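You operate a simulated robot arm through the tools that you are given. There is no shell and no other tool. Be economical: measure what you need, move in short steps, check, and stop when the job is done.

You run a simulated robot arm. Do the job below in one go: nothing can be reset, and whatever is moved stays where it is left.

JOB
Steam the yellow spool in the pot until the green lamp lights.
Fine: rest the lid on the drip plate, lid on before the steam, then shut the steam.

It is judged by the outcome, as a careful person would: the job done as asked, and still so three seconds after it is handed in. It fails if anything else is knocked over, pushed out of place, dropped, spilled or broken. A push-on lid holds only when it is set on centred and level and pressed home; a screw cap is set on level and turned clockwise until tight.

ROBOT AND FRAMES
A 6-joint arm with a two-finger parallel gripper, fixed in place. Base frame: the origin is at the foot of the arm, x ahead of it, y to its left, z up. Readings come in mm, degrees, newtons and seconds.
Its first joint turns from -66.0 to 66.0 degrees. Payload 2.9 kg.
The tool frame sits at the grasp point between the pads (the TCP): z along the fingers, y along the line on which they close. The tips reach 30 mm beyond it. The gripper opens to 110 mm. The fingers are 20 mm wide and 10 mm thick; the gripper's body (48 by 112 mm) begins 55 mm behind the TCP.
Orientation is that of the tool frame in the base frame, as a unit quaternion [w, x, y, z]. With the fingers straight down and closing along the base's y, the tool's x points along the base's -x, its y along +y and its z along -z.

CONTROLS
- The arm moves only by the tool step_arm. Its arguments are lists of equal length, an entry for each row: "translation": the shift along the tool's x, y, z in mm, a list of three; "dr": the turn, a rotation vector about the tool's x, y, z in degrees, a list of three. In form: {"translation": [[x, y, z], ...], "dr": [[ax, ay, az], ...]}. A call has 1 to 10 rows; each row is the pose to reach, as a shift and turn from the pose commanded when the call began, along the tool's axes at that moment. "claw" is the closure, from 0 (fully open) to 1 (shut), set as the call begins (left out, the last holds). A row lasts 0.2 s, in which the tool goes at most 50 mm and 8.6 degrees; a call with a longer step from one row to the next is refused whole, and so is a gripper value outside its range. Where a pose cannot be reached the arm comes as near as it can. A force on the tool above 90 N (or 10 N above the force at the start of the call, whichever is more), or a blocked arm, ends the call early, and 0.2 s more pass. The fingers move at their own pace (about 108 mm/s each) and stop on an object; they squeeze with about 45 N. The grip force told is the motor's: it shows also when the fingers shut on nothing. Time passes only in rows, and 0.2 s behind the last, so rows that repeat a pose let the fingers close. The reply holds the time, the measured pose of the TCP, the force on the tool along the base axes, the opening and the grip force, in the units named above and with some noise, and new pictures: "pictures" is both (left out), scene, wrist or none.
- Cameras (640 x 400 px; columns grow to the right, rows downward): "scene" is fixed at [47.1, 411.1, 1408.9]; the picture's right is [-0.96, -0.29, 0.00], its down [-0.10, 0.34, -0.93] and it looks along [0.27, -0.90, -0.36] (base axes); focal length 311 px, centre (320, 200). "wrist" rides on the gripper at [72, 17, -103] in the tool frame; the picture's right is [-0.23, 0.97, 0.00], its down [-0.76, -0.18, -0.62] and it looks along [-0.61, -0.14, 0.78] (tool axes); focal length 222 px, centre (320, 200). There is no depth. A picture from a camera that has moved, and an enlarged one, comes with that camera's place and axes in the base frame and with its lens.
- close_up(camera, box): a new picture of the part [left, top, right, bottom] of that camera's present view, enlarged. It takes no simulated time.
- finish_job(): hands the job in; it is judged then, once.

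Go step by step. Nothing tells you positions but the pictures and the camera data: compare them with the known pose of the tool, close in by small moves and look again before you grip or let go. The budget is 120 turns and 170 pictures, counting those below and the enlarged ones. Unless the task says otherwise, let go and move clear before handing in, and close with one line.

The tools are called after "Call:" as a command line: name --argument value ..., lists and objects as JSON in quotes. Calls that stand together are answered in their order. step_arm: Moves the arm, as the interface text tells. Its arguments: {"type":"object","properties":{"translation":{"type":"array"},"dr":{"type":"array"},"claw":{"type":"number"},"pictures":{"type":"string","enum":["both","scene","wrist","none"]}},"required":["translation","dr"]} The other tools are called the same way: close_up (camera, box) takes an enlarged picture of a part of a camera's view; finish_job () hands the job in.

At the start:

```text
time_s: 0.0
eef_pos: [382.9, -73.5, 1263.5]
orientation: [0.0, 0.0, 1.0, 0.0]
ft_force: [-0.3, 0.0, 0.3]
gripper_width: 110.1
grip_force: 0.0
```

scene: 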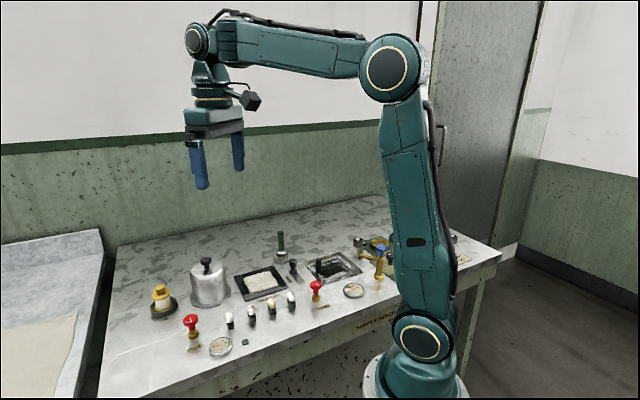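
wrist: 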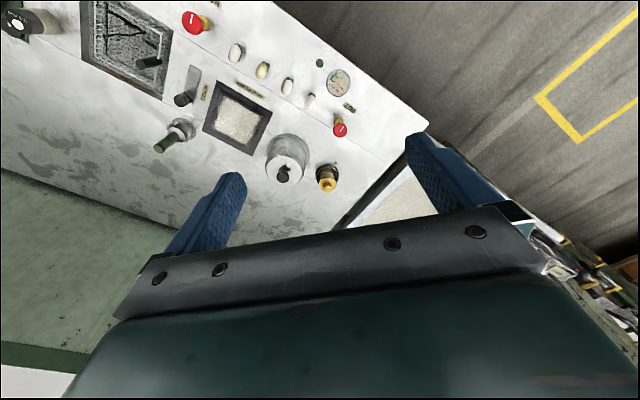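

I see a bench with a steel pot with a lid, a yellow spool on a dark plate, lamps, red buttons and levers. I'll enlarge the views to identify each part.

Call:
close_up --camera "scene" --box '[140, 220, 320, 360]'

Call:
close_up --camera "scene" --box '[260, 220, 480, 350]'

Call:
close_up --camera "wrist" --box '[140, 40, 400, 220]'

```text
2.86 times, centred on (230, 290) of scene
camera zoom: at [47.1, 411.1, 1408.9], right [-0.96, -0.29, 0.0], down [-0.1, 0.34, -0.93], along [0.27, -0.9, -0.36], focal length 888 px, centre (577, -57)
```

zoom: 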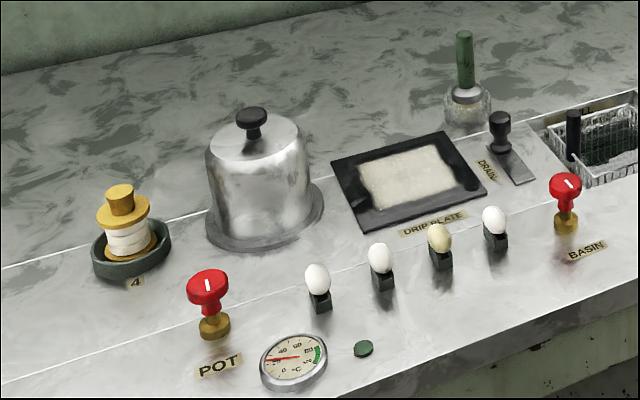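

```text
2.91 times, centred on (370, 285) of scene
camera zoom: at [47.1, 411.1, 1408.9], right [-0.96, -0.29, 0.0], down [-0.1, 0.34, -0.93], along [0.27, -0.9, -0.36], focal length 904 px, centre (174, -47)
```

zoom: 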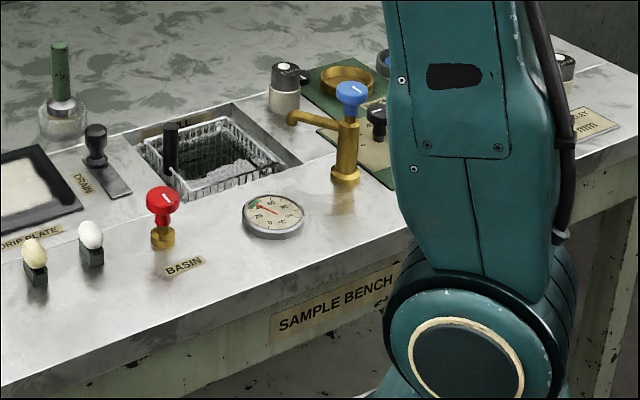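

```text
2.22 times, centred on (270, 130) of wrist
camera zoom: at [310.4, -56.6, 1368.6], right [0.23, 0.97, 0.0], down [0.76, -0.18, 0.62], along [0.61, -0.14, -0.78], focal length 494 px, centre (431, 356)
```

zoom: 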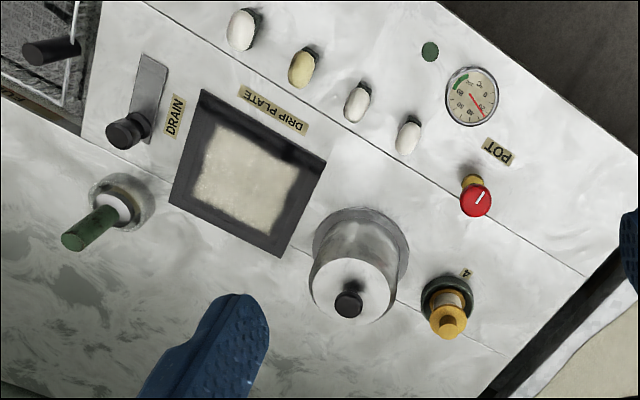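

The layout is clear: the pot with its knobbed lid, the drip plate beside it, the spool in dish "4", the red POT steam valve, and a dark green lamp by the gauge. Rough triangulation puts the lid knob near (548, -194, 960), so I move above it to look.

Call:
step_arm --translation '[[-28, -20, 27], [-55, -40, 54], [-83, -60, 81], [-110, -80, 108], [-138, -100, 135], [-165, -120, 163], [-165, -120, 163]]' --dr '[[0, 0, 0], [0, 0, 0], [0, 0, 0], [0, 0, 0], [0, 0, 0], [0, 0, 0], [0, 0, 0]]'

```text
time_s: 1.6
eef_pos: [547.2, -193.2, 1101.3]
orientation: [-0.001, 0.001, 1.0, 0.0]
ft_force: [0.7, -1.4, -0.3]
gripper_width: 110.1
grip_force: 0.0
camera wrist: at [476.0, -176.5, 1206.9], right [0.23, 0.97, 0.0], down [0.76, -0.18, 0.62], along [0.61, -0.14, -0.78], focal length 222 px, centre (320, 200)
```

scene: 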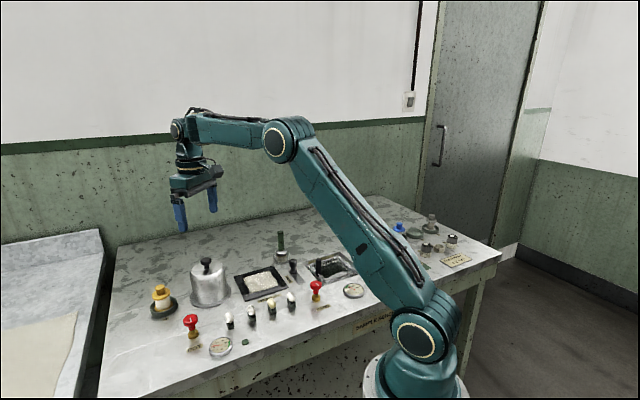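
wrist: 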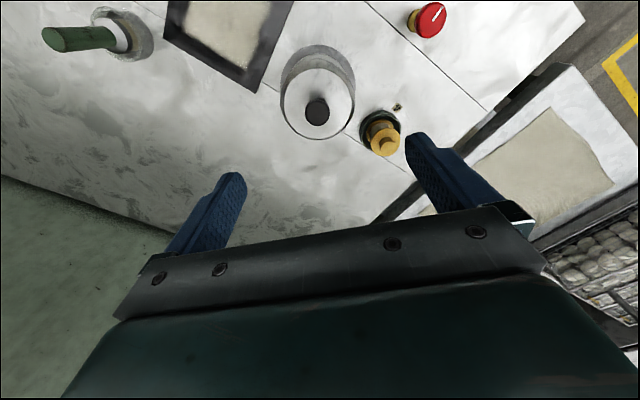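

The fingers now hang over the pot; the fresh view gives the knob at about (551, -197, 947). I lower a little and look closely.

Call:
step_arm --translation '[[-4, -4, 40], [-4, -4, 80], [-4, -4, 95], [-4, -4, 95]]' --dr '[[0, 0, 0], [0, 0, 0], [0, 0, 0], [0, 0, 0]]' --pictures "wrist"

Call:
close_up --camera "scene" --box '[140, 170, 300, 320]'

```text
time_s: 2.6
eef_pos: [550.4, -197.8, 1006.6]
orientation: [0.0, 0.0, 1.0, -0.001]
ft_force: [-0.2, 0.9, 0.5]
gripper_width: 109.9
grip_force: 0.1
camera wrist: at [478.6, -179.8, 1110.4], right [0.23, 0.97, 0.0], down [0.76, -0.18, 0.62], along [0.61, -0.14, -0.78], focal length 222 px, centre (320, 200)
```

wrist: 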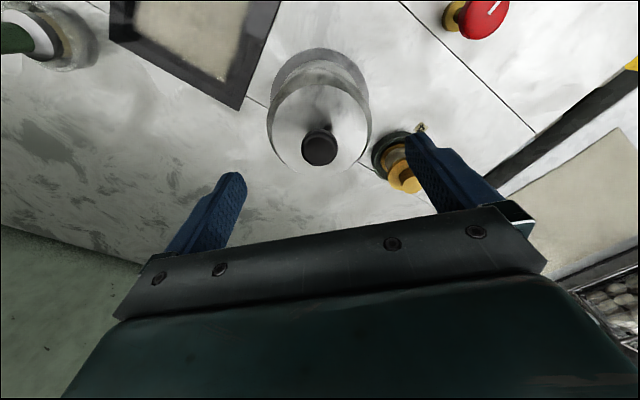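

```text
2.67 times, centred on (220, 245) of scene
camera zoom: at [47.1, 411.1, 1408.9], right [-0.96, -0.29, 0.0], down [-0.1, 0.34, -0.93], along [0.27, -0.9, -0.36], focal length 828 px, centre (587, 80)
```

zoom: 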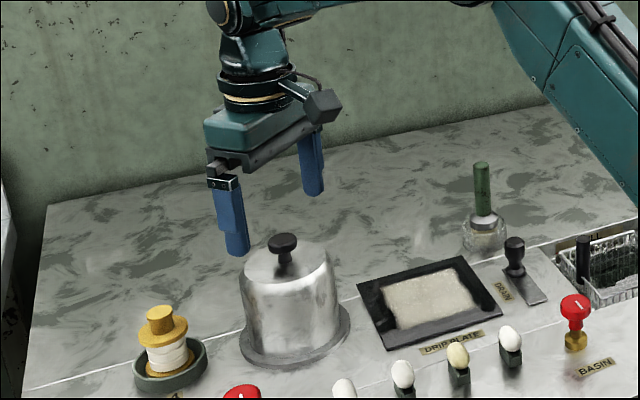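

Both views agree the knob top is near (549, -197, 960) with the lid surface about 25–30 mm lower. I lower so the open fingertips straddle the knob just above the lid, then check.

Call:
step_arm --translation '[[1, 1, 20], [1, 1, 34], [1, 1, 34]]' --dr '[[0, 0, 0], [0, 0, 0], [0, 0, 0]]' --pictures "wrist"

Call:
close_up --camera "scene" --box '[160, 220, 260, 320]'

```text
time_s: 3.4
eef_pos: [548.9, -195.4, 971.2]
orientation: [0.0, 0.001, 1.0, 0.0]
ft_force: [1.0, -0.5, -0.4]
gripper_width: 110.1
grip_force: 0.0
camera wrist: at [477.7, -179.1, 1076.5], right [0.23, 0.97, 0.0], down [0.76, -0.18, 0.62], along [0.61, -0.14, -0.78], focal length 222 px, centre (320, 200)
```

wrist: 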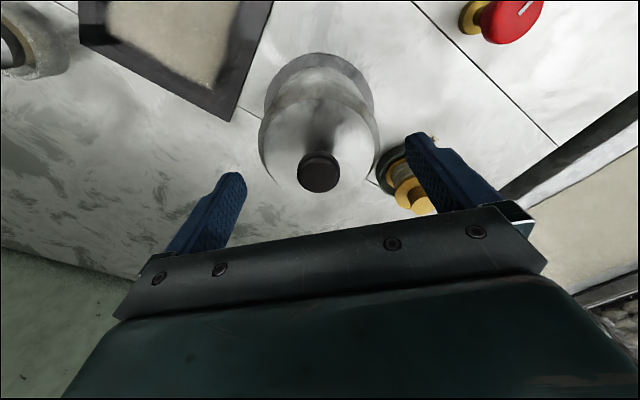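

```text
4.00 times, centred on (210, 270) of scene
camera zoom: at [47.1, 411.1, 1408.9], right [-0.96, -0.29, 0.0], down [-0.1, 0.34, -0.93], along [0.27, -0.9, -0.36], focal length 1242 px, centre (760, -80)
```

zoom: 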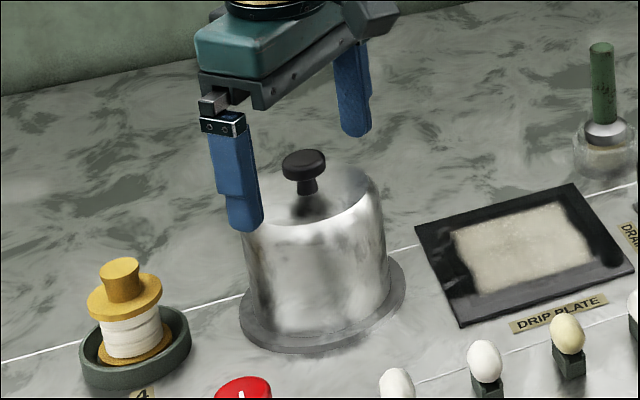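

The knob sits right between the fingers, its cap just below the grasp point. I go 5 mm lower and close on it.

Call:
step_arm --translation '[[0, 0, 5], [0, 0, 5]]' --dr '[[0, 0, 0], [0, 0, 0]]' --pictures "none"

Call:
step_arm --translation '[[0, 0, 0], [0, 0, 0], [0, 0, 0], [0, 0, 0]]' --dr '[[0, 0, 0], [0, 0, 0], [0, 0, 0], [0, 0, 0]]' --claw 1

```text
time_s: 4.0
eef_pos: [550.8, -197.6, 966.3]
orientation: [0.0, 0.0, 1.0, -0.001]
ft_force: [-0.1, 1.3, 0.7]
gripper_width: 109.8
grip_force: 0.0
```

```text
time_s: 5.0
eef_pos: [551.9, -197.3, 967.0]
orientation: [0.001, 0.0, 1.0, -0.001]
ft_force: [0.4, -0.3, -0.1]
gripper_width: 26.4
grip_force: 45.5
camera wrist: at [477.9, -179.8, 1071.7], right [0.23, 0.97, 0.0], down [0.76, -0.18, 0.62], along [0.61, -0.14, -0.78], focal length 222 px, centre (320, 200)
```

scene: 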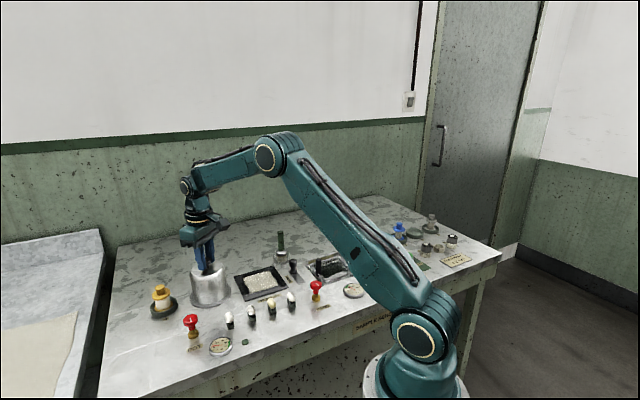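
wrist: 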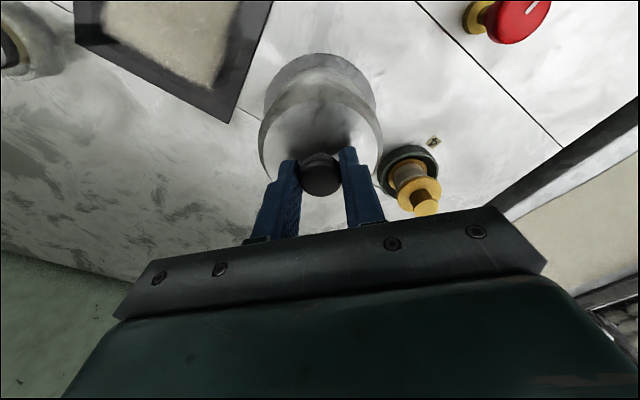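

The knob is gripped (26 mm, 45 N). I lift straight up by stages and watch what comes away.

Call:
step_arm --translation '[[0, 0, -10], [0, 0, -30], [0, 0, -60], [0, 0, -60]]' --dr '[[0, 0, 0], [0, 0, 0], [0, 0, 0], [0, 0, 0]]' --pictures "wrist"

Call:
close_up --camera "scene" --box '[140, 200, 300, 340]'

```text
time_s: 6.0
eef_pos: [551.1, -197.7, 1026.4]
orientation: [-0.001, 0.001, 1.0, 0.0]
ft_force: [-0.3, 0.3, -1.9]
gripper_width: 26.5
grip_force: 44.8
camera wrist: at [478.2, -179.8, 1131.1], right [0.23, 0.97, 0.0], down [0.76, -0.18, 0.62], along [0.61, -0.14, -0.78], focal length 222 px, centre (320, 200)
```

wrist: 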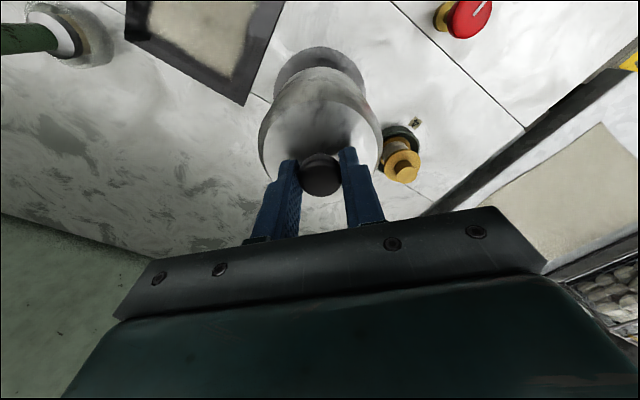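

```text
2.86 times, centred on (220, 270) of scene
camera zoom: at [47.1, 411.1, 1408.9], right [-0.96, -0.29, 0.0], down [-0.1, 0.34, -0.93], along [0.27, -0.9, -0.36], focal length 888 px, centre (606, 0)
```

zoom: 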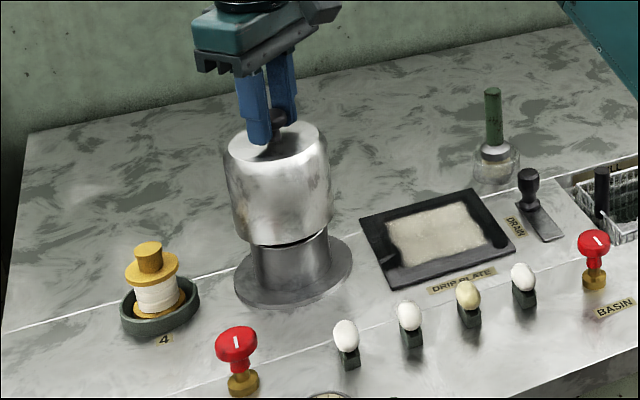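

The lid is a tall bell coming off a shorter inner pot. I lift further to see it fully clear.

Call:
step_arm --translation '[[0, 0, -30], [0, 0, -70], [0, 0, -90], [0, 0, -90]]' --dr '[[0, 0, 0], [0, 0, 0], [0, 0, 0], [0, 0, 0]]' --pictures "wrist"

Call:
close_up --camera "scene" --box '[140, 180, 300, 320]'

```text
time_s: 7.0
eef_pos: [550.6, -196.2, 1117.2]
orientation: [-0.001, 0.0, 1.0, 0.0]
ft_force: [0.6, 0.9, -1.5]
gripper_width: 26.5
grip_force: 44.2
camera wrist: at [477.7, -179.0, 1221.4], right [0.23, 0.97, 0.0], down [0.76, -0.18, 0.62], along [0.61, -0.14, -0.78], focal length 222 px, centre (320, 200)
```

wrist: 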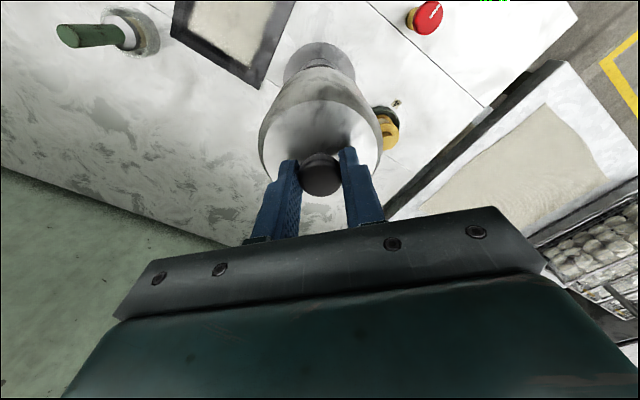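

```text
2.86 times, centred on (220, 250) of scene
camera zoom: at [47.1, 411.1, 1408.9], right [-0.96, -0.29, 0.0], down [-0.1, 0.34, -0.93], along [0.27, -0.9, -0.36], focal length 888 px, centre (606, 57)
```

zoom: 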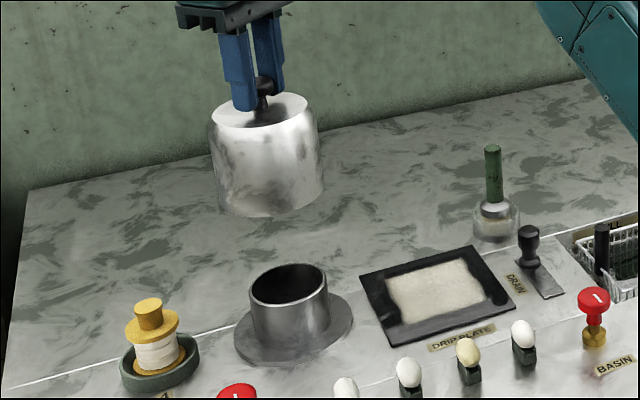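

The lid is clear and the pot is open. I carry the lid over to the drip plate, estimated centre (443, -291), staying high, and check the lamp meanwhile.

Call:
step_arm --translation '[[27, -23, 0], [54, -47, 0], [81, -71, 0], [108, -94, 0], [108, -94, 0]]' --dr '[[0, 0, 0], [0, 0, 0], [0, 0, 0], [0, 0, 0], [0, 0, 0]]' --pictures "wrist"

Call:
close_up --camera "scene" --box '[140, 200, 340, 360]'

```text
time_s: 8.2
eef_pos: [442.1, -291.3, 1117.5]
orientation: [-0.001, 0.0, 1.0, 0.0]
ft_force: [-0.2, -0.1, -1.0]
gripper_width: 26.2
grip_force: 45.0
camera wrist: at [369.1, -273.4, 1222.3], right [0.23, 0.97, 0.0], down [0.76, -0.18, 0.62], along [0.61, -0.14, -0.78], focal length 222 px, centre (320, 200)
```

wrist: 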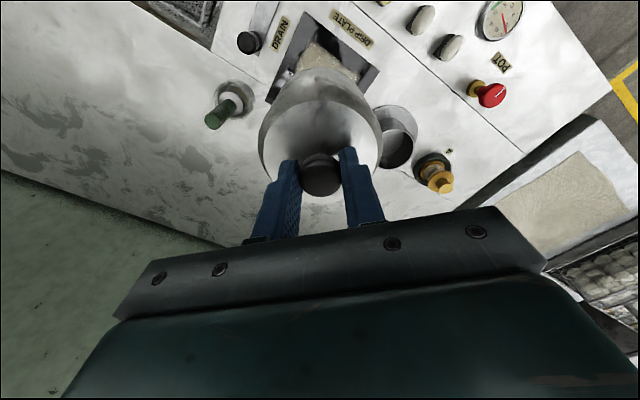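

```text
2.50 times, centred on (240, 280) of scene
camera zoom: at [47.1, 411.1, 1408.9], right [-0.96, -0.29, 0.0], down [-0.1, 0.34, -0.93], along [0.27, -0.9, -0.36], focal length 776 px, centre (520, 0)
```

zoom: 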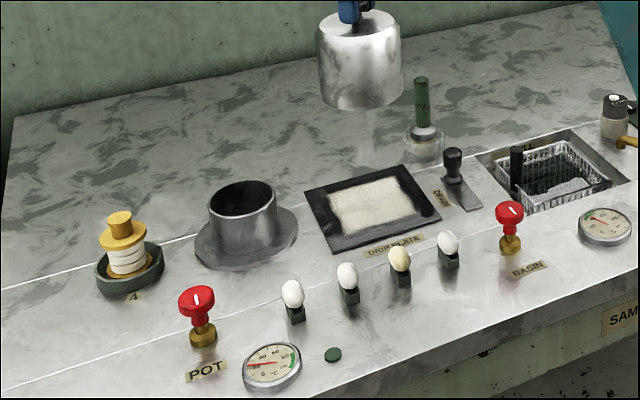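

The lamp is still dark (the green seen was the dial's zone). The plate centre refines to about (445, -296); I shift there and lower most of the way, then look.

Call:
step_arm --translation '[[-2, -5, 40], [-2, -5, 80], [-2, -5, 115], [-2, -5, 127], [-2, -5, 127]]' --dr '[[0, 0, 0], [0, 0, 0], [0, 0, 0], [0, 0, 0], [0, 0, 0]]' --pictures "wrist"

Call:
close_up --camera "scene" --box '[190, 210, 310, 320]'

```text
time_s: 9.4
eef_pos: [445.3, -297.7, 990.7]
orientation: [0.0, 0.0, 1.0, 0.0]
ft_force: [0.6, 1.3, -1.1]
gripper_width: 26.6
grip_force: 45.2
camera wrist: at [373.0, -279.7, 1094.3], right [0.23, 0.97, 0.0], down [0.76, -0.18, 0.62], along [0.61, -0.14, -0.78], focal length 222 px, centre (320, 200)
```

wrist: 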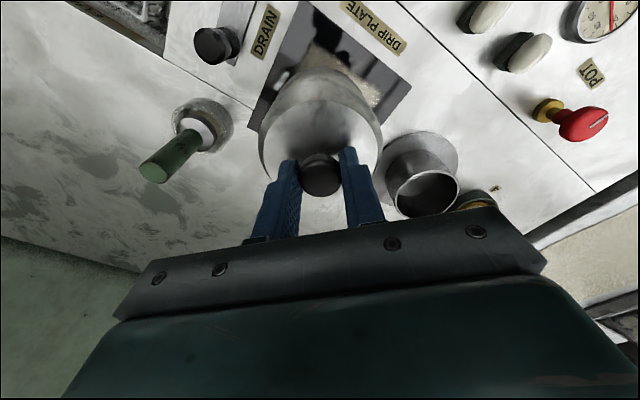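

```text
3.64 times, centred on (250, 265) of scene
camera zoom: at [47.1, 411.1, 1408.9], right [-0.96, -0.29, 0.0], down [-0.1, 0.34, -0.93], along [0.27, -0.9, -0.36], focal length 1130 px, centre (574, -36)
```

zoom: 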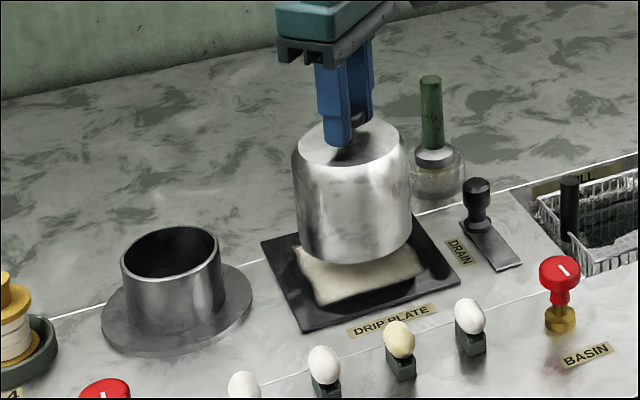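

The lid hangs centred over the plate with roughly 25 mm to go. I lower in small steps watching the force.

Call:
step_arm --translation '[[0, 0, 10], [0, 0, 15], [0, 0, 17]]' --dr '[[0, 0, 0], [0, 0, 0], [0, 0, 0]]' --pictures "none"

Call:
close_up --camera "scene" --box '[220, 230, 300, 310]'

```text
time_s: 10.2
eef_pos: [444.0, -295.1, 973.4]
orientation: [0.0, 0.0, 1.0, 0.0]
ft_force: [-0.6, -0.3, -1.6]
gripper_width: 26.5
grip_force: 45.1
```

```text
5.00 times, centred on (260, 270) of scene
camera zoom: at [47.1, 411.1, 1408.9], right [-0.96, -0.29, 0.0], down [-0.1, 0.34, -0.93], along [0.27, -0.9, -0.36], focal length 1553 px, centre (620, -150)
```

zoom: 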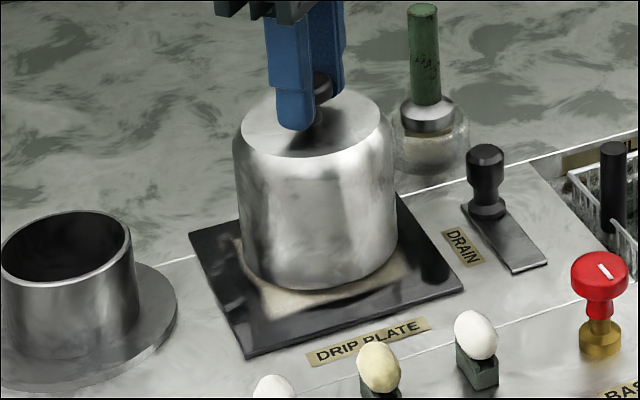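

Nearly down and centred. I continue in 2–3 mm steps.

Call:
step_arm --translation '[[0, 0, 2], [0, 0, 4], [0, 0, 4]]' --dr '[[0, 0, 0], [0, 0, 0], [0, 0, 0]]' --pictures "none"

Call:
step_arm --translation '[[0, 0, 1], [0, 0, 2], [0, 0, 2]]' --dr '[[0, 0, 0], [0, 0, 0], [0, 0, 0]]' --pictures "none"

Call:
step_arm --translation '[[0, 0, 1], [0, 0, 2], [0, 0, 2]]' --dr '[[0, 0, 0], [0, 0, 0], [0, 0, 0]]' --pictures "none"

```text
time_s: 11.0
eef_pos: [445.1, -297.3, 967.9]
orientation: [0.0, 0.0, 1.0, 0.0]
ft_force: [-0.4, 0.0, 0.2]
gripper_width: 26.6
grip_force: 45.6
```

```text
time_s: 11.8
eef_pos: [444.8, -296.3, 966.1]
orientation: [0.0, 0.0, 1.0, 0.0]
ft_force: [0.0, 0.9, -1.1]
gripper_width: 26.4
grip_force: 44.8
```

```text
time_s: 12.6
eef_pos: [443.8, -296.7, 965.2]
orientation: [0.0, 0.0, 1.0, 0.0]
ft_force: [0.7, -0.9, -1.7]
gripper_width: 26.5
grip_force: 45.3
```

No contact yet; the lid is still carried. A few more small steps.

Call:
step_arm --translation '[[0, 0, 1], [0, 0, 2], [0, 0, 2]]' --dr '[[0, 0, 0], [0, 0, 0], [0, 0, 0]]' --pictures "none"

Call:
step_arm --translation '[[0, 0, 1], [0, 0, 2], [0, 0, 2]]' --dr '[[0, 0, 0], [0, 0, 0], [0, 0, 0]]' --pictures "none"

Call:
close_up --camera "scene" --box '[230, 250, 290, 310]'

```text
time_s: 13.4
eef_pos: [444.1, -295.9, 965.8]
orientation: [0.001, 0.001, 1.0, 0.0]
ft_force: [-2.1, 1.3, 17.4]
gripper_width: 26.7
grip_force: 45.2
```

```text
time_s: 14.2
eef_pos: [444.5, -295.9, 964.1]
orientation: [0.003, -0.001, 1.0, -0.002]
ft_force: [-5.4, 7.1, 33.3]
gripper_width: 26.3
grip_force: 44.9
```

```text
6.67 times, centred on (260, 280) of scene
camera zoom: at [46.5, 411.6, 1408.8], right [-0.96, -0.29, 0.0], down [-0.1, 0.34, -0.93], along [0.27, -0.9, -0.36], focal length 2071 px, centre (720, -333)
```

zoom: 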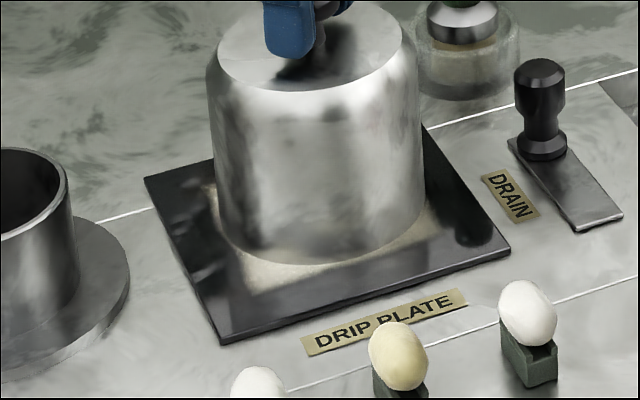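

The lid rests on the plate (33 N). I ease off the load and then open the fingers.

Call:
step_arm --translation '[[0, 0, -2], [0, 0, -3], [0, 0, -3]]' --dr '[[0, 0, 0], [0, 0, 0], [0, 0, 0]]' --pictures "none"

Call:
step_arm --translation '[[0, 0, 0], [0, 0, 0], [0, 0, 0]]' --dr '[[0, 0, 0], [0, 0, 0], [0, 0, 0]]' --claw 0 --pictures "none"

Call:
step_arm --translation '[[0, 0, -30], [0, 0, -75], [0, 0, -110], [0, 0, -110]]' --dr '[[0, 0, 0], [0, 0, 0], [0, 0, 0], [0, 0, 0]]' --pictures "wrist"

Call:
close_up --camera "scene" --box '[130, 230, 290, 330]'

```text
time_s: 15.0
eef_pos: [444.6, -295.9, 962.9]
orientation: [0.0, 0.0, 1.0, 0.0]
ft_force: [3.2, -0.5, 7.5]
gripper_width: 26.5
grip_force: 45.2
```

```text
time_s: 15.8
eef_pos: [443.9, -297.0, 964.2]
orientation: [0.0, 0.0, 1.0, 0.0]
ft_force: [0.2, -0.7, -0.2]
gripper_width: 110.0
grip_force: 0.1
```

```text
time_s: 16.8
eef_pos: [442.3, -296.9, 1073.3]
orientation: [0.0, 0.0, 1.0, 0.0]
ft_force: [1.0, 0.3, -0.7]
gripper_width: 109.8
grip_force: 0.1
camera wrist: at [371.9, -279.8, 1177.6], right [0.23, 0.97, 0.0], down [0.76, -0.18, 0.62], along [0.61, -0.14, -0.78], focal length 222 px, centre (320, 200)
```

wrist: 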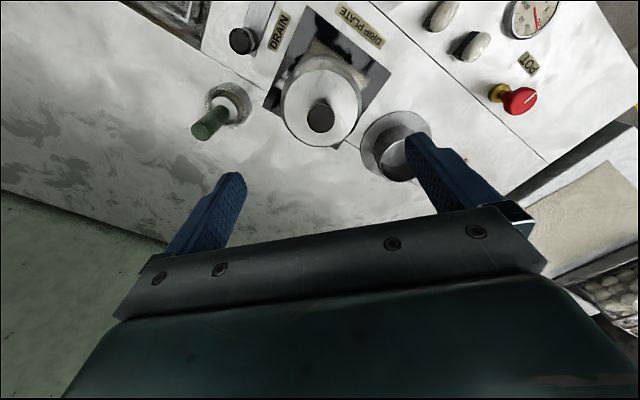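

```text
4.00 times, centred on (210, 280) of scene
camera zoom: at [47.1, 411.1, 1408.9], right [-0.96, -0.29, 0.0], down [-0.1, 0.34, -0.93], along [0.27, -0.9, -0.36], focal length 1242 px, centre (760, -120)
```

zoom: 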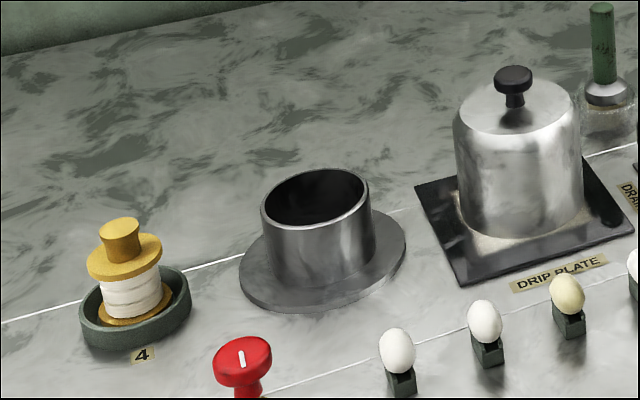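

The lid stands level and centred on the drip plate. Next the spool: I move above it, estimated near (627, -105, top ~915).

Call:
step_arm --translation '[[-30, 32, 0], [-60, 64, 0], [-90, 96, 0], [-120, 128, 0], [-150, 160, 0], [-180, 190, 20], [-180, 190, 40], [-180, 190, 40]]' --dr '[[0, 0, 0], [0, 0, 0], [0, 0, 0], [0, 0, 0], [0, 0, 0], [0, 0, 0], [0, 0, 0], [0, 0, 0]]' --pictures "wrist"

Call:
close_up --camera "scene" --box '[120, 220, 240, 330]'

```text
time_s: 18.6
eef_pos: [625.5, -107.0, 1032.3]
orientation: [0.001, 0.0, 1.0, 0.0]
ft_force: [-0.5, -0.5, 0.4]
gripper_width: 109.5
grip_force: 0.1
camera wrist: at [552.6, -88.9, 1137.5], right [0.23, 0.97, 0.0], down [0.76, -0.18, 0.62], along [0.61, -0.14, -0.78], focal length 222 px, centre (320, 200)
```

wrist: 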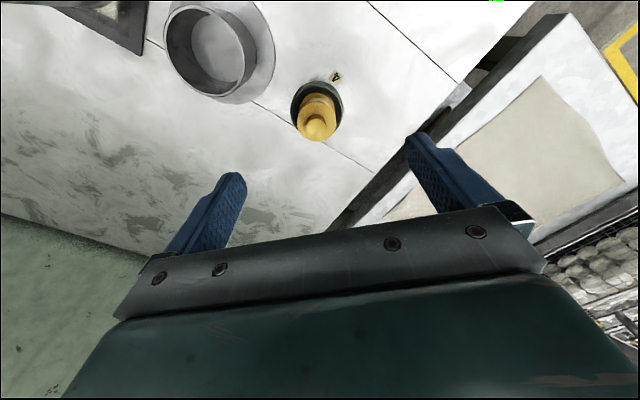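

```text
3.64 times, centred on (180, 275) of scene
camera zoom: at [47.1, 411.1, 1408.9], right [-0.96, -0.29, 0.0], down [-0.1, 0.34, -0.93], along [0.27, -0.9, -0.36], focal length 1130 px, centre (829, -73)
```

zoom: 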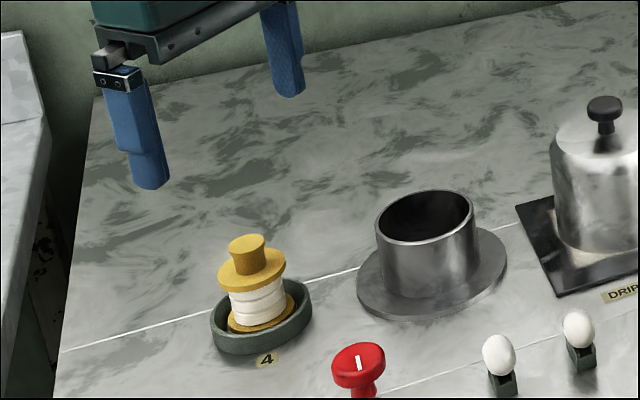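

The spool sits in dish 4 with a gripable neck on top, near (634, -111, 915). I align and lower until the tips are just above it.

Call:
step_arm --translation '[[-8, -5, 40], [-8, -5, 75], [-8, -5, 75]]' --dr '[[0, 0, 0], [0, 0, 0], [0, 0, 0]]' --pictures "wrist"

Call:
close_up --camera "scene" --box '[130, 240, 210, 320]'

Call:
close_up --camera "wrist" --box '[240, 80, 400, 200]'

```text
time_s: 19.4
eef_pos: [632.0, -112.5, 959.2]
orientation: [0.0, 0.0, 1.0, 0.0]
ft_force: [-0.5, 0.0, -0.2]
gripper_width: 110.1
grip_force: 0.0
camera wrist: at [558.8, -94.9, 1063.6], right [0.23, 0.97, 0.0], down [0.76, -0.18, 0.62], along [0.61, -0.14, -0.78], focal length 222 px, centre (320, 200)
```

wrist: 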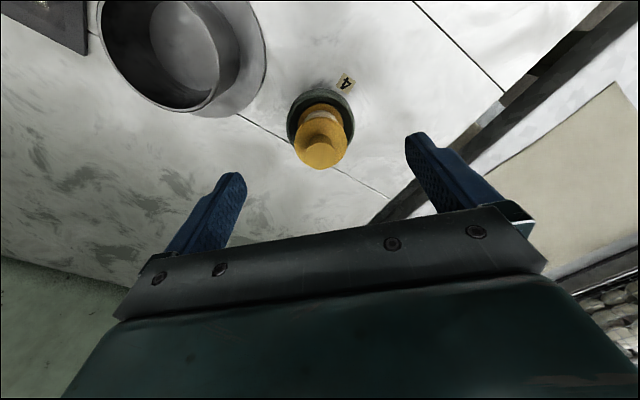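

```text
5.00 times, centred on (170, 280) of scene
camera zoom: at [47.1, 411.1, 1408.9], right [-0.96, -0.29, 0.0], down [-0.1, 0.34, -0.93], along [0.27, -0.9, -0.36], focal length 1553 px, centre (1070, -200)
```

zoom: 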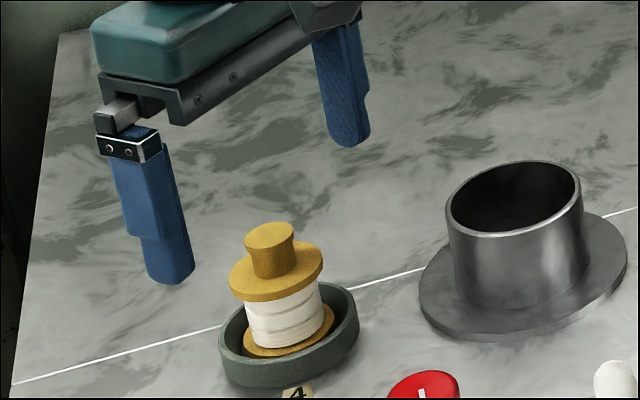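

```text
3.33 times, centred on (320, 140) of wrist
camera zoom: at [558.8, -94.9, 1063.6], right [0.23, 0.97, 0.0], down [0.76, -0.18, 0.62], along [0.61, -0.14, -0.78], focal length 740 px, centre (320, 400)
```

zoom: 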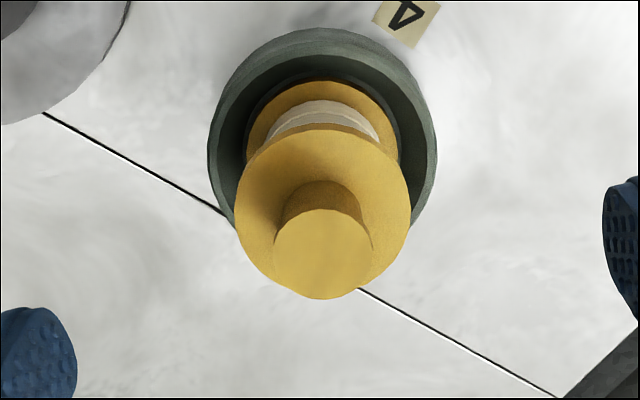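

The neck top is at (634, -111, 915), its flange near z 897. I lower so the tips stop just above the flange, and close.

Call:
step_arm --translation '[[-1, -1, 20], [-1, -1, 29], [-1, -1, 29]]' --dr '[[0, 0, 0], [0, 0, 0], [0, 0, 0]]' --pictures "none"

Call:
close_up --camera "wrist" --box '[200, 80, 440, 240]'

Call:
close_up --camera "scene" --box '[130, 240, 210, 320]'

```text
time_s: 20.2
eef_pos: [633.0, -113.6, 928.7]
orientation: [0.0, 0.001, 1.0, 0.0]
ft_force: [-0.3, 1.0, 0.0]
gripper_width: 110.2
grip_force: 0.1
```

```text
2.50 times, centred on (320, 160) of wrist
camera zoom: at [561.1, -95.6, 1034.3], right [0.23, 0.97, 0.0], down [0.76, -0.18, 0.62], along [0.61, -0.14, -0.78], focal length 555 px, centre (320, 300)
```

zoom: 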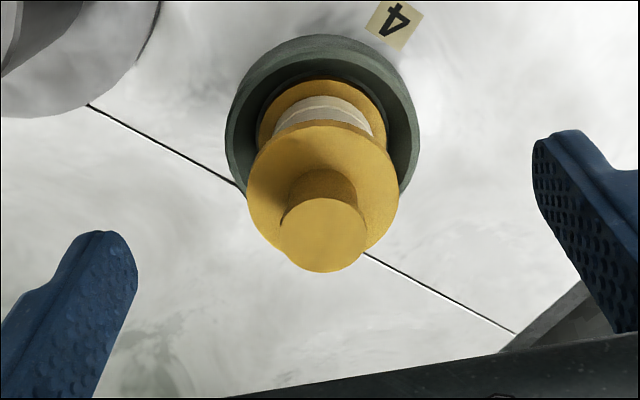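

```text
5.00 times, centred on (170, 280) of scene
camera zoom: at [47.1, 411.1, 1408.9], right [-0.96, -0.29, 0.0], down [-0.1, 0.34, -0.93], along [0.27, -0.9, -0.36], focal length 1553 px, centre (1070, -200)
```

zoom: 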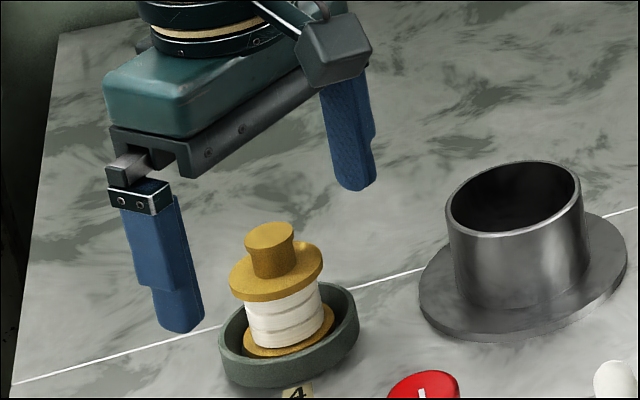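

Alignment is right. I raise 2 mm for clearance above the flange and close on the neck.

Call:
step_arm --translation '[[0, 0, -2], [0, 0, -2]]' --dr '[[0, 0, 0], [0, 0, 0]]' --pictures "none"

Call:
step_arm --translation '[[0, 0, 0], [0, 0, 0], [0, 0, 0], [0, 0, 0]]' --dr '[[0, 0, 0], [0, 0, 0], [0, 0, 0], [0, 0, 0]]' --claw 1 --pictures "wrist"

Call:
close_up --camera "scene" --box '[130, 240, 210, 320]'

```text
time_s: 20.8
eef_pos: [633.7, -112.6, 932.3]
orientation: [0.001, 0.0, 1.0, 0.0]
ft_force: [0.4, -0.3, 0.3]
gripper_width: 110.0
grip_force: 0.2
```

```text
time_s: 21.8
eef_pos: [634.3, -113.2, 931.5]
orientation: [0.0, 0.0, 1.0, 0.0]
ft_force: [0.1, 0.3, 1.5]
gripper_width: 21.4
grip_force: 45.0
camera wrist: at [561.2, -95.6, 1036.2], right [0.23, 0.97, 0.0], down [0.76, -0.18, 0.62], along [0.61, -0.14, -0.78], focal length 222 px, centre (320, 200)
```

wrist: 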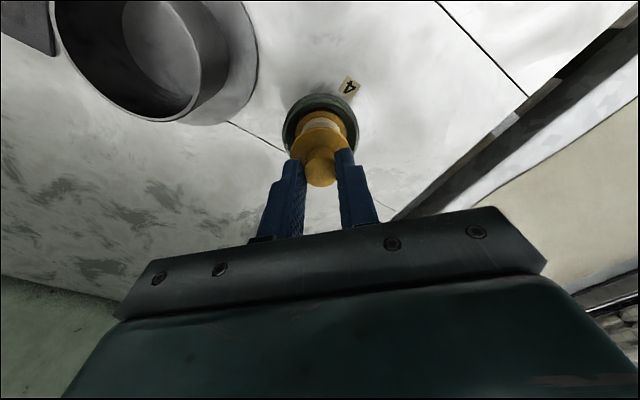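

```text
5.00 times, centred on (170, 280) of scene
camera zoom: at [47.1, 411.1, 1408.9], right [-0.96, -0.29, 0.0], down [-0.1, 0.34, -0.93], along [0.27, -0.9, -0.36], focal length 1553 px, centre (1070, -200)
```

zoom: 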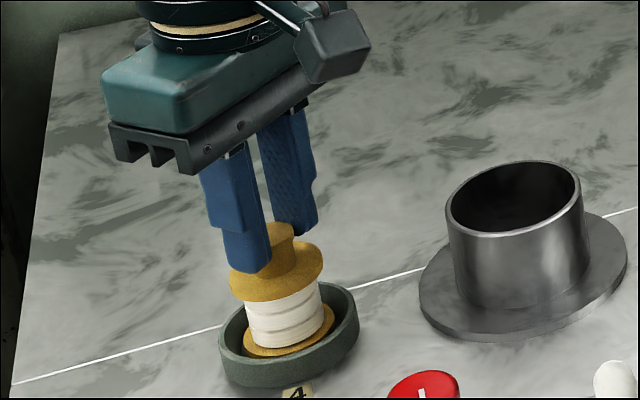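

The spool neck is held (21 mm). I lift it straight up and carry it over the pot at (551, -196.5).

Call:
step_arm --translation '[[0, 0, -10], [0, 0, -40], [0, 0, -80], [0, 0, -110], [0, 0, -110]]' --dr '[[0, 0, 0], [0, 0, 0], [0, 0, 0], [0, 0, 0], [0, 0, 0]]' --pictures "none"

Call:
step_arm --translation '[[28, -28, 0], [56, -57, 0], [83, -85, 0], [83, -85, 0]]' --dr '[[0, 0, 0], [0, 0, 0], [0, 0, 0], [0, 0, 0]]' --pictures "wrist"

Call:
close_up --camera "scene" --box '[140, 200, 260, 320]'

```text
time_s: 23.0
eef_pos: [633.1, -110.3, 1044.8]
orientation: [0.001, 0.0, 1.0, 0.001]
ft_force: [-0.1, 0.0, -0.9]
gripper_width: 21.6
grip_force: 44.7
```

```text
time_s: 24.0
eef_pos: [551.5, -198.3, 1042.8]
orientation: [0.0, 0.0, 1.0, 0.0]
ft_force: [-0.2, 0.1, 0.0]
gripper_width: 21.4
grip_force: 45.2
camera wrist: at [479.3, -180.1, 1147.8], right [0.23, 0.97, 0.0], down [0.76, -0.18, 0.62], along [0.61, -0.14, -0.78], focal length 222 px, centre (320, 200)
```

wrist: 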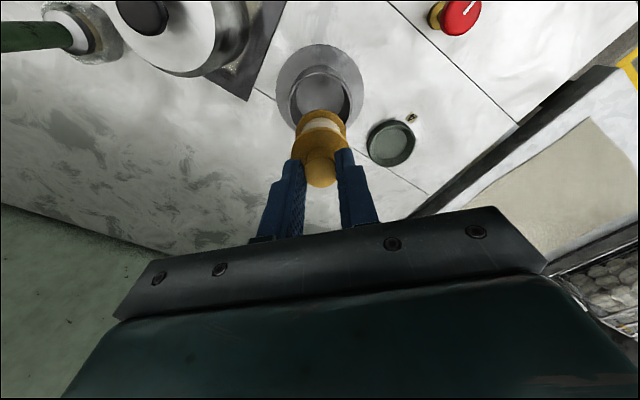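

```text
3.33 times, centred on (200, 260) of scene
camera zoom: at [47.1, 411.1, 1408.9], right [-0.96, -0.29, 0.0], down [-0.1, 0.34, -0.93], along [0.27, -0.9, -0.36], focal length 1035 px, centre (720, 0)
```

zoom: 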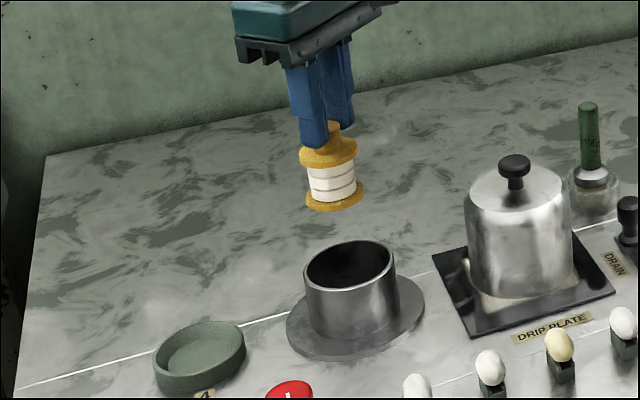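

The spool hangs centred over the pot. I lower until its base is just above the rim and check the alignment.

Call:
step_arm --translation '[[0, 0, 30], [0, 0, 50], [0, 0, 50]]' --dr '[[0, 0, 0], [0, 0, 0], [0, 0, 0]]' --pictures "wrist"

Call:
close_up --camera "scene" --box '[170, 230, 250, 310]'

Call:
close_up --camera "wrist" --box '[220, 40, 420, 200]'

```text
time_s: 24.8
eef_pos: [550.4, -197.4, 992.0]
orientation: [0.0, 0.0, 1.0, 0.0]
ft_force: [0.6, -0.4, 0.2]
gripper_width: 21.5
grip_force: 45.0
camera wrist: at [479.3, -180.9, 1096.6], right [0.23, 0.97, 0.0], down [0.76, -0.18, 0.62], along [0.61, -0.14, -0.78], focal length 222 px, centre (320, 200)
```

wrist: 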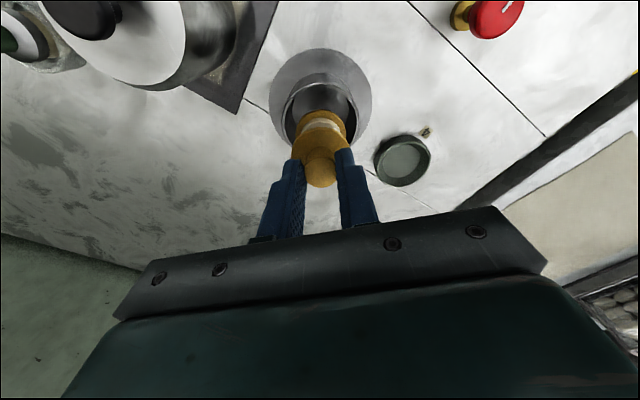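

```text
5.00 times, centred on (210, 270) of scene
camera zoom: at [47.1, 411.1, 1408.9], right [-0.96, -0.29, 0.0], down [-0.1, 0.34, -0.93], along [0.27, -0.9, -0.36], focal length 1553 px, centre (870, -150)
```

zoom: 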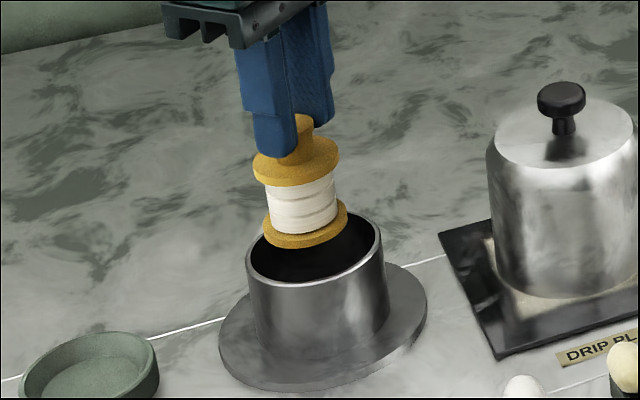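

```text
2.50 times, centred on (320, 120) of wrist
camera zoom: at [479.3, -180.9, 1096.6], right [0.23, 0.97, 0.0], down [0.76, -0.18, 0.62], along [0.61, -0.14, -0.78], focal length 555 px, centre (320, 400)
```

zoom: 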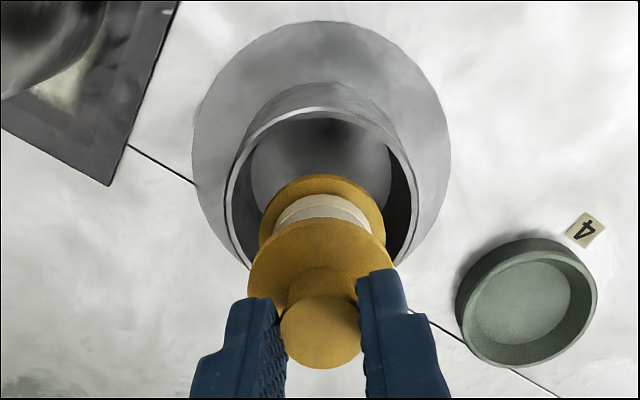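

The spool clears the rim well (about 10 mm all round). I nudge 2 mm in -x and lower into the pot.

Call:
step_arm --translation '[[2, 0, 15], [2, 0, 30], [2, 0, 45], [2, 0, 45]]' --dr '[[0, 0, 0], [0, 0, 0], [0, 0, 0], [0, 0, 0]]' --pictures "none"

Call:
step_arm --translation '[[0, 0, 2], [0, 0, 4], [0, 0, 4]]' --dr '[[0, 0, 0], [0, 0, 0], [0, 0, 0]]' --pictures "none"

Call:
close_up --camera "scene" --box '[170, 230, 250, 310]'

```text
time_s: 25.8
eef_pos: [549.0, -196.1, 946.3]
orientation: [0.0, 0.0, 1.0, -0.001]
ft_force: [0.5, -0.4, 0.0]
gripper_width: 21.4
grip_force: 45.2
```

```text
time_s: 26.6
eef_pos: [549.4, -197.8, 942.0]
orientation: [0.0, 0.001, 1.0, -0.001]
ft_force: [-0.5, 0.0, -0.5]
gripper_width: 21.3
grip_force: 45.2
```

```text
5.00 times, centred on (210, 270) of scene
camera zoom: at [47.1, 411.1, 1408.9], right [-0.96, -0.29, 0.0], down [-0.1, 0.34, -0.93], along [0.27, -0.9, -0.36], focal length 1553 px, centre (870, -150)
```

zoom: 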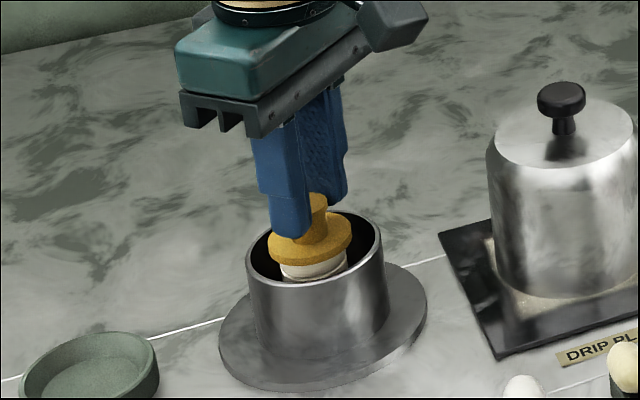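

Entering the pot cleanly. I continue down in 2 mm steps until the floor is felt.

Call:
step_arm --translation '[[0, 0, 2], [0, 0, 4], [0, 0, 4]]' --dr '[[0, 0, 0], [0, 0, 0], [0, 0, 0]]' --pictures "none"

Call:
step_arm --translation '[[0, 0, 2], [0, 0, 4], [0, 0, 4]]' --dr '[[0, 0, 0], [0, 0, 0], [0, 0, 0]]' --pictures "none"

Call:
step_arm --translation '[[0, 0, 1], [0, 0, 2], [0, 0, 2]]' --dr '[[0, 0, 0], [0, 0, 0], [0, 0, 0]]' --pictures "none"

```text
time_s: 27.4
eef_pos: [547.8, -198.5, 938.7]
orientation: [0.0, 0.0, 1.0, 0.0]
ft_force: [0.1, -0.3, -0.3]
gripper_width: 21.7
grip_force: 45.2
```

```text
time_s: 28.2
eef_pos: [548.0, -196.5, 938.4]
orientation: [0.002, 0.0, 1.0, -0.001]
ft_force: [-6.9, 3.3, 24.1]
gripper_width: 21.6
grip_force: 44.8
```

```text
time_s: 29.0
eef_pos: [549.6, -197.2, 936.1]
orientation: [0.004, 0.0, 1.0, -0.002]
ft_force: [-5.3, 2.4, 35.5]
gripper_width: 21.2
grip_force: 44.8
```

Floor contact at about z 937. I relax the load, open only part-way so the fingers stay inside no obstacle, and rise.

Call:
step_arm --translation '[[0, 0, -2], [0, 0, -4.5], [0, 0, -4.5]]' --dr '[[0, 0, 0], [0, 0, 0], [0, 0, 0]]' --pictures "none"

Call:
step_arm --translation '[[0, 0, 0], [0, 0, 0], [0, 0, 0]]' --dr '[[0, 0, 0], [0, 0, 0], [0, 0, 0]]' --claw 0 --pictures "none"

Call:
step_arm --translation '[[0, 0, -30], [0, 0, -75], [0, 0, -120], [0, 0, -120]]' --dr '[[0, 0, 0], [0, 0, 0], [0, 0, 0], [0, 0, 0]]' --pictures "wrist"

Call:
close_up --camera "scene" --box '[170, 230, 250, 310]'

```text
time_s: 29.8
eef_pos: [548.6, -196.6, 937.2]
orientation: [0.0, 0.0, 1.0, 0.0]
ft_force: [3.3, -1.1, 9.5]
gripper_width: 21.5
grip_force: 45.0
```

```text
time_s: 30.6
eef_pos: [548.4, -196.8, 939.1]
orientation: [0.0, 0.0, 1.0, 0.0]
ft_force: [0.4, -0.4, 0.2]
gripper_width: 110.0
grip_force: 0.0
```

```text
time_s: 31.6
eef_pos: [547.7, -195.9, 1059.7]
orientation: [0.0, 0.0, 1.0, 0.0]
ft_force: [-0.2, -0.3, 0.5]
gripper_width: 109.9
grip_force: 0.1
camera wrist: at [475.4, -179.3, 1163.4], right [0.23, 0.97, 0.0], down [0.76, -0.18, 0.62], along [0.61, -0.14, -0.78], focal length 222 px, centre (320, 200)
```

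wrist: 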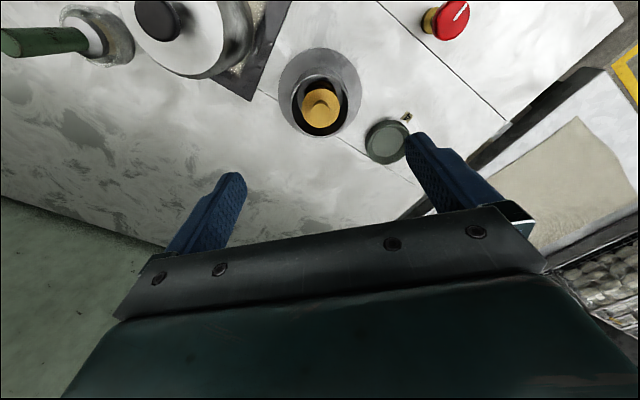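

```text
5.00 times, centred on (210, 270) of scene
camera zoom: at [47.1, 411.1, 1408.9], right [-0.96, -0.29, 0.0], down [-0.1, 0.34, -0.93], along [0.27, -0.9, -0.36], focal length 1553 px, centre (870, -150)
```

zoom: 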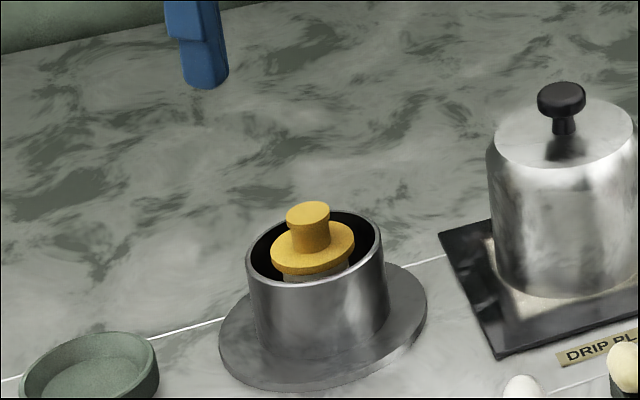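

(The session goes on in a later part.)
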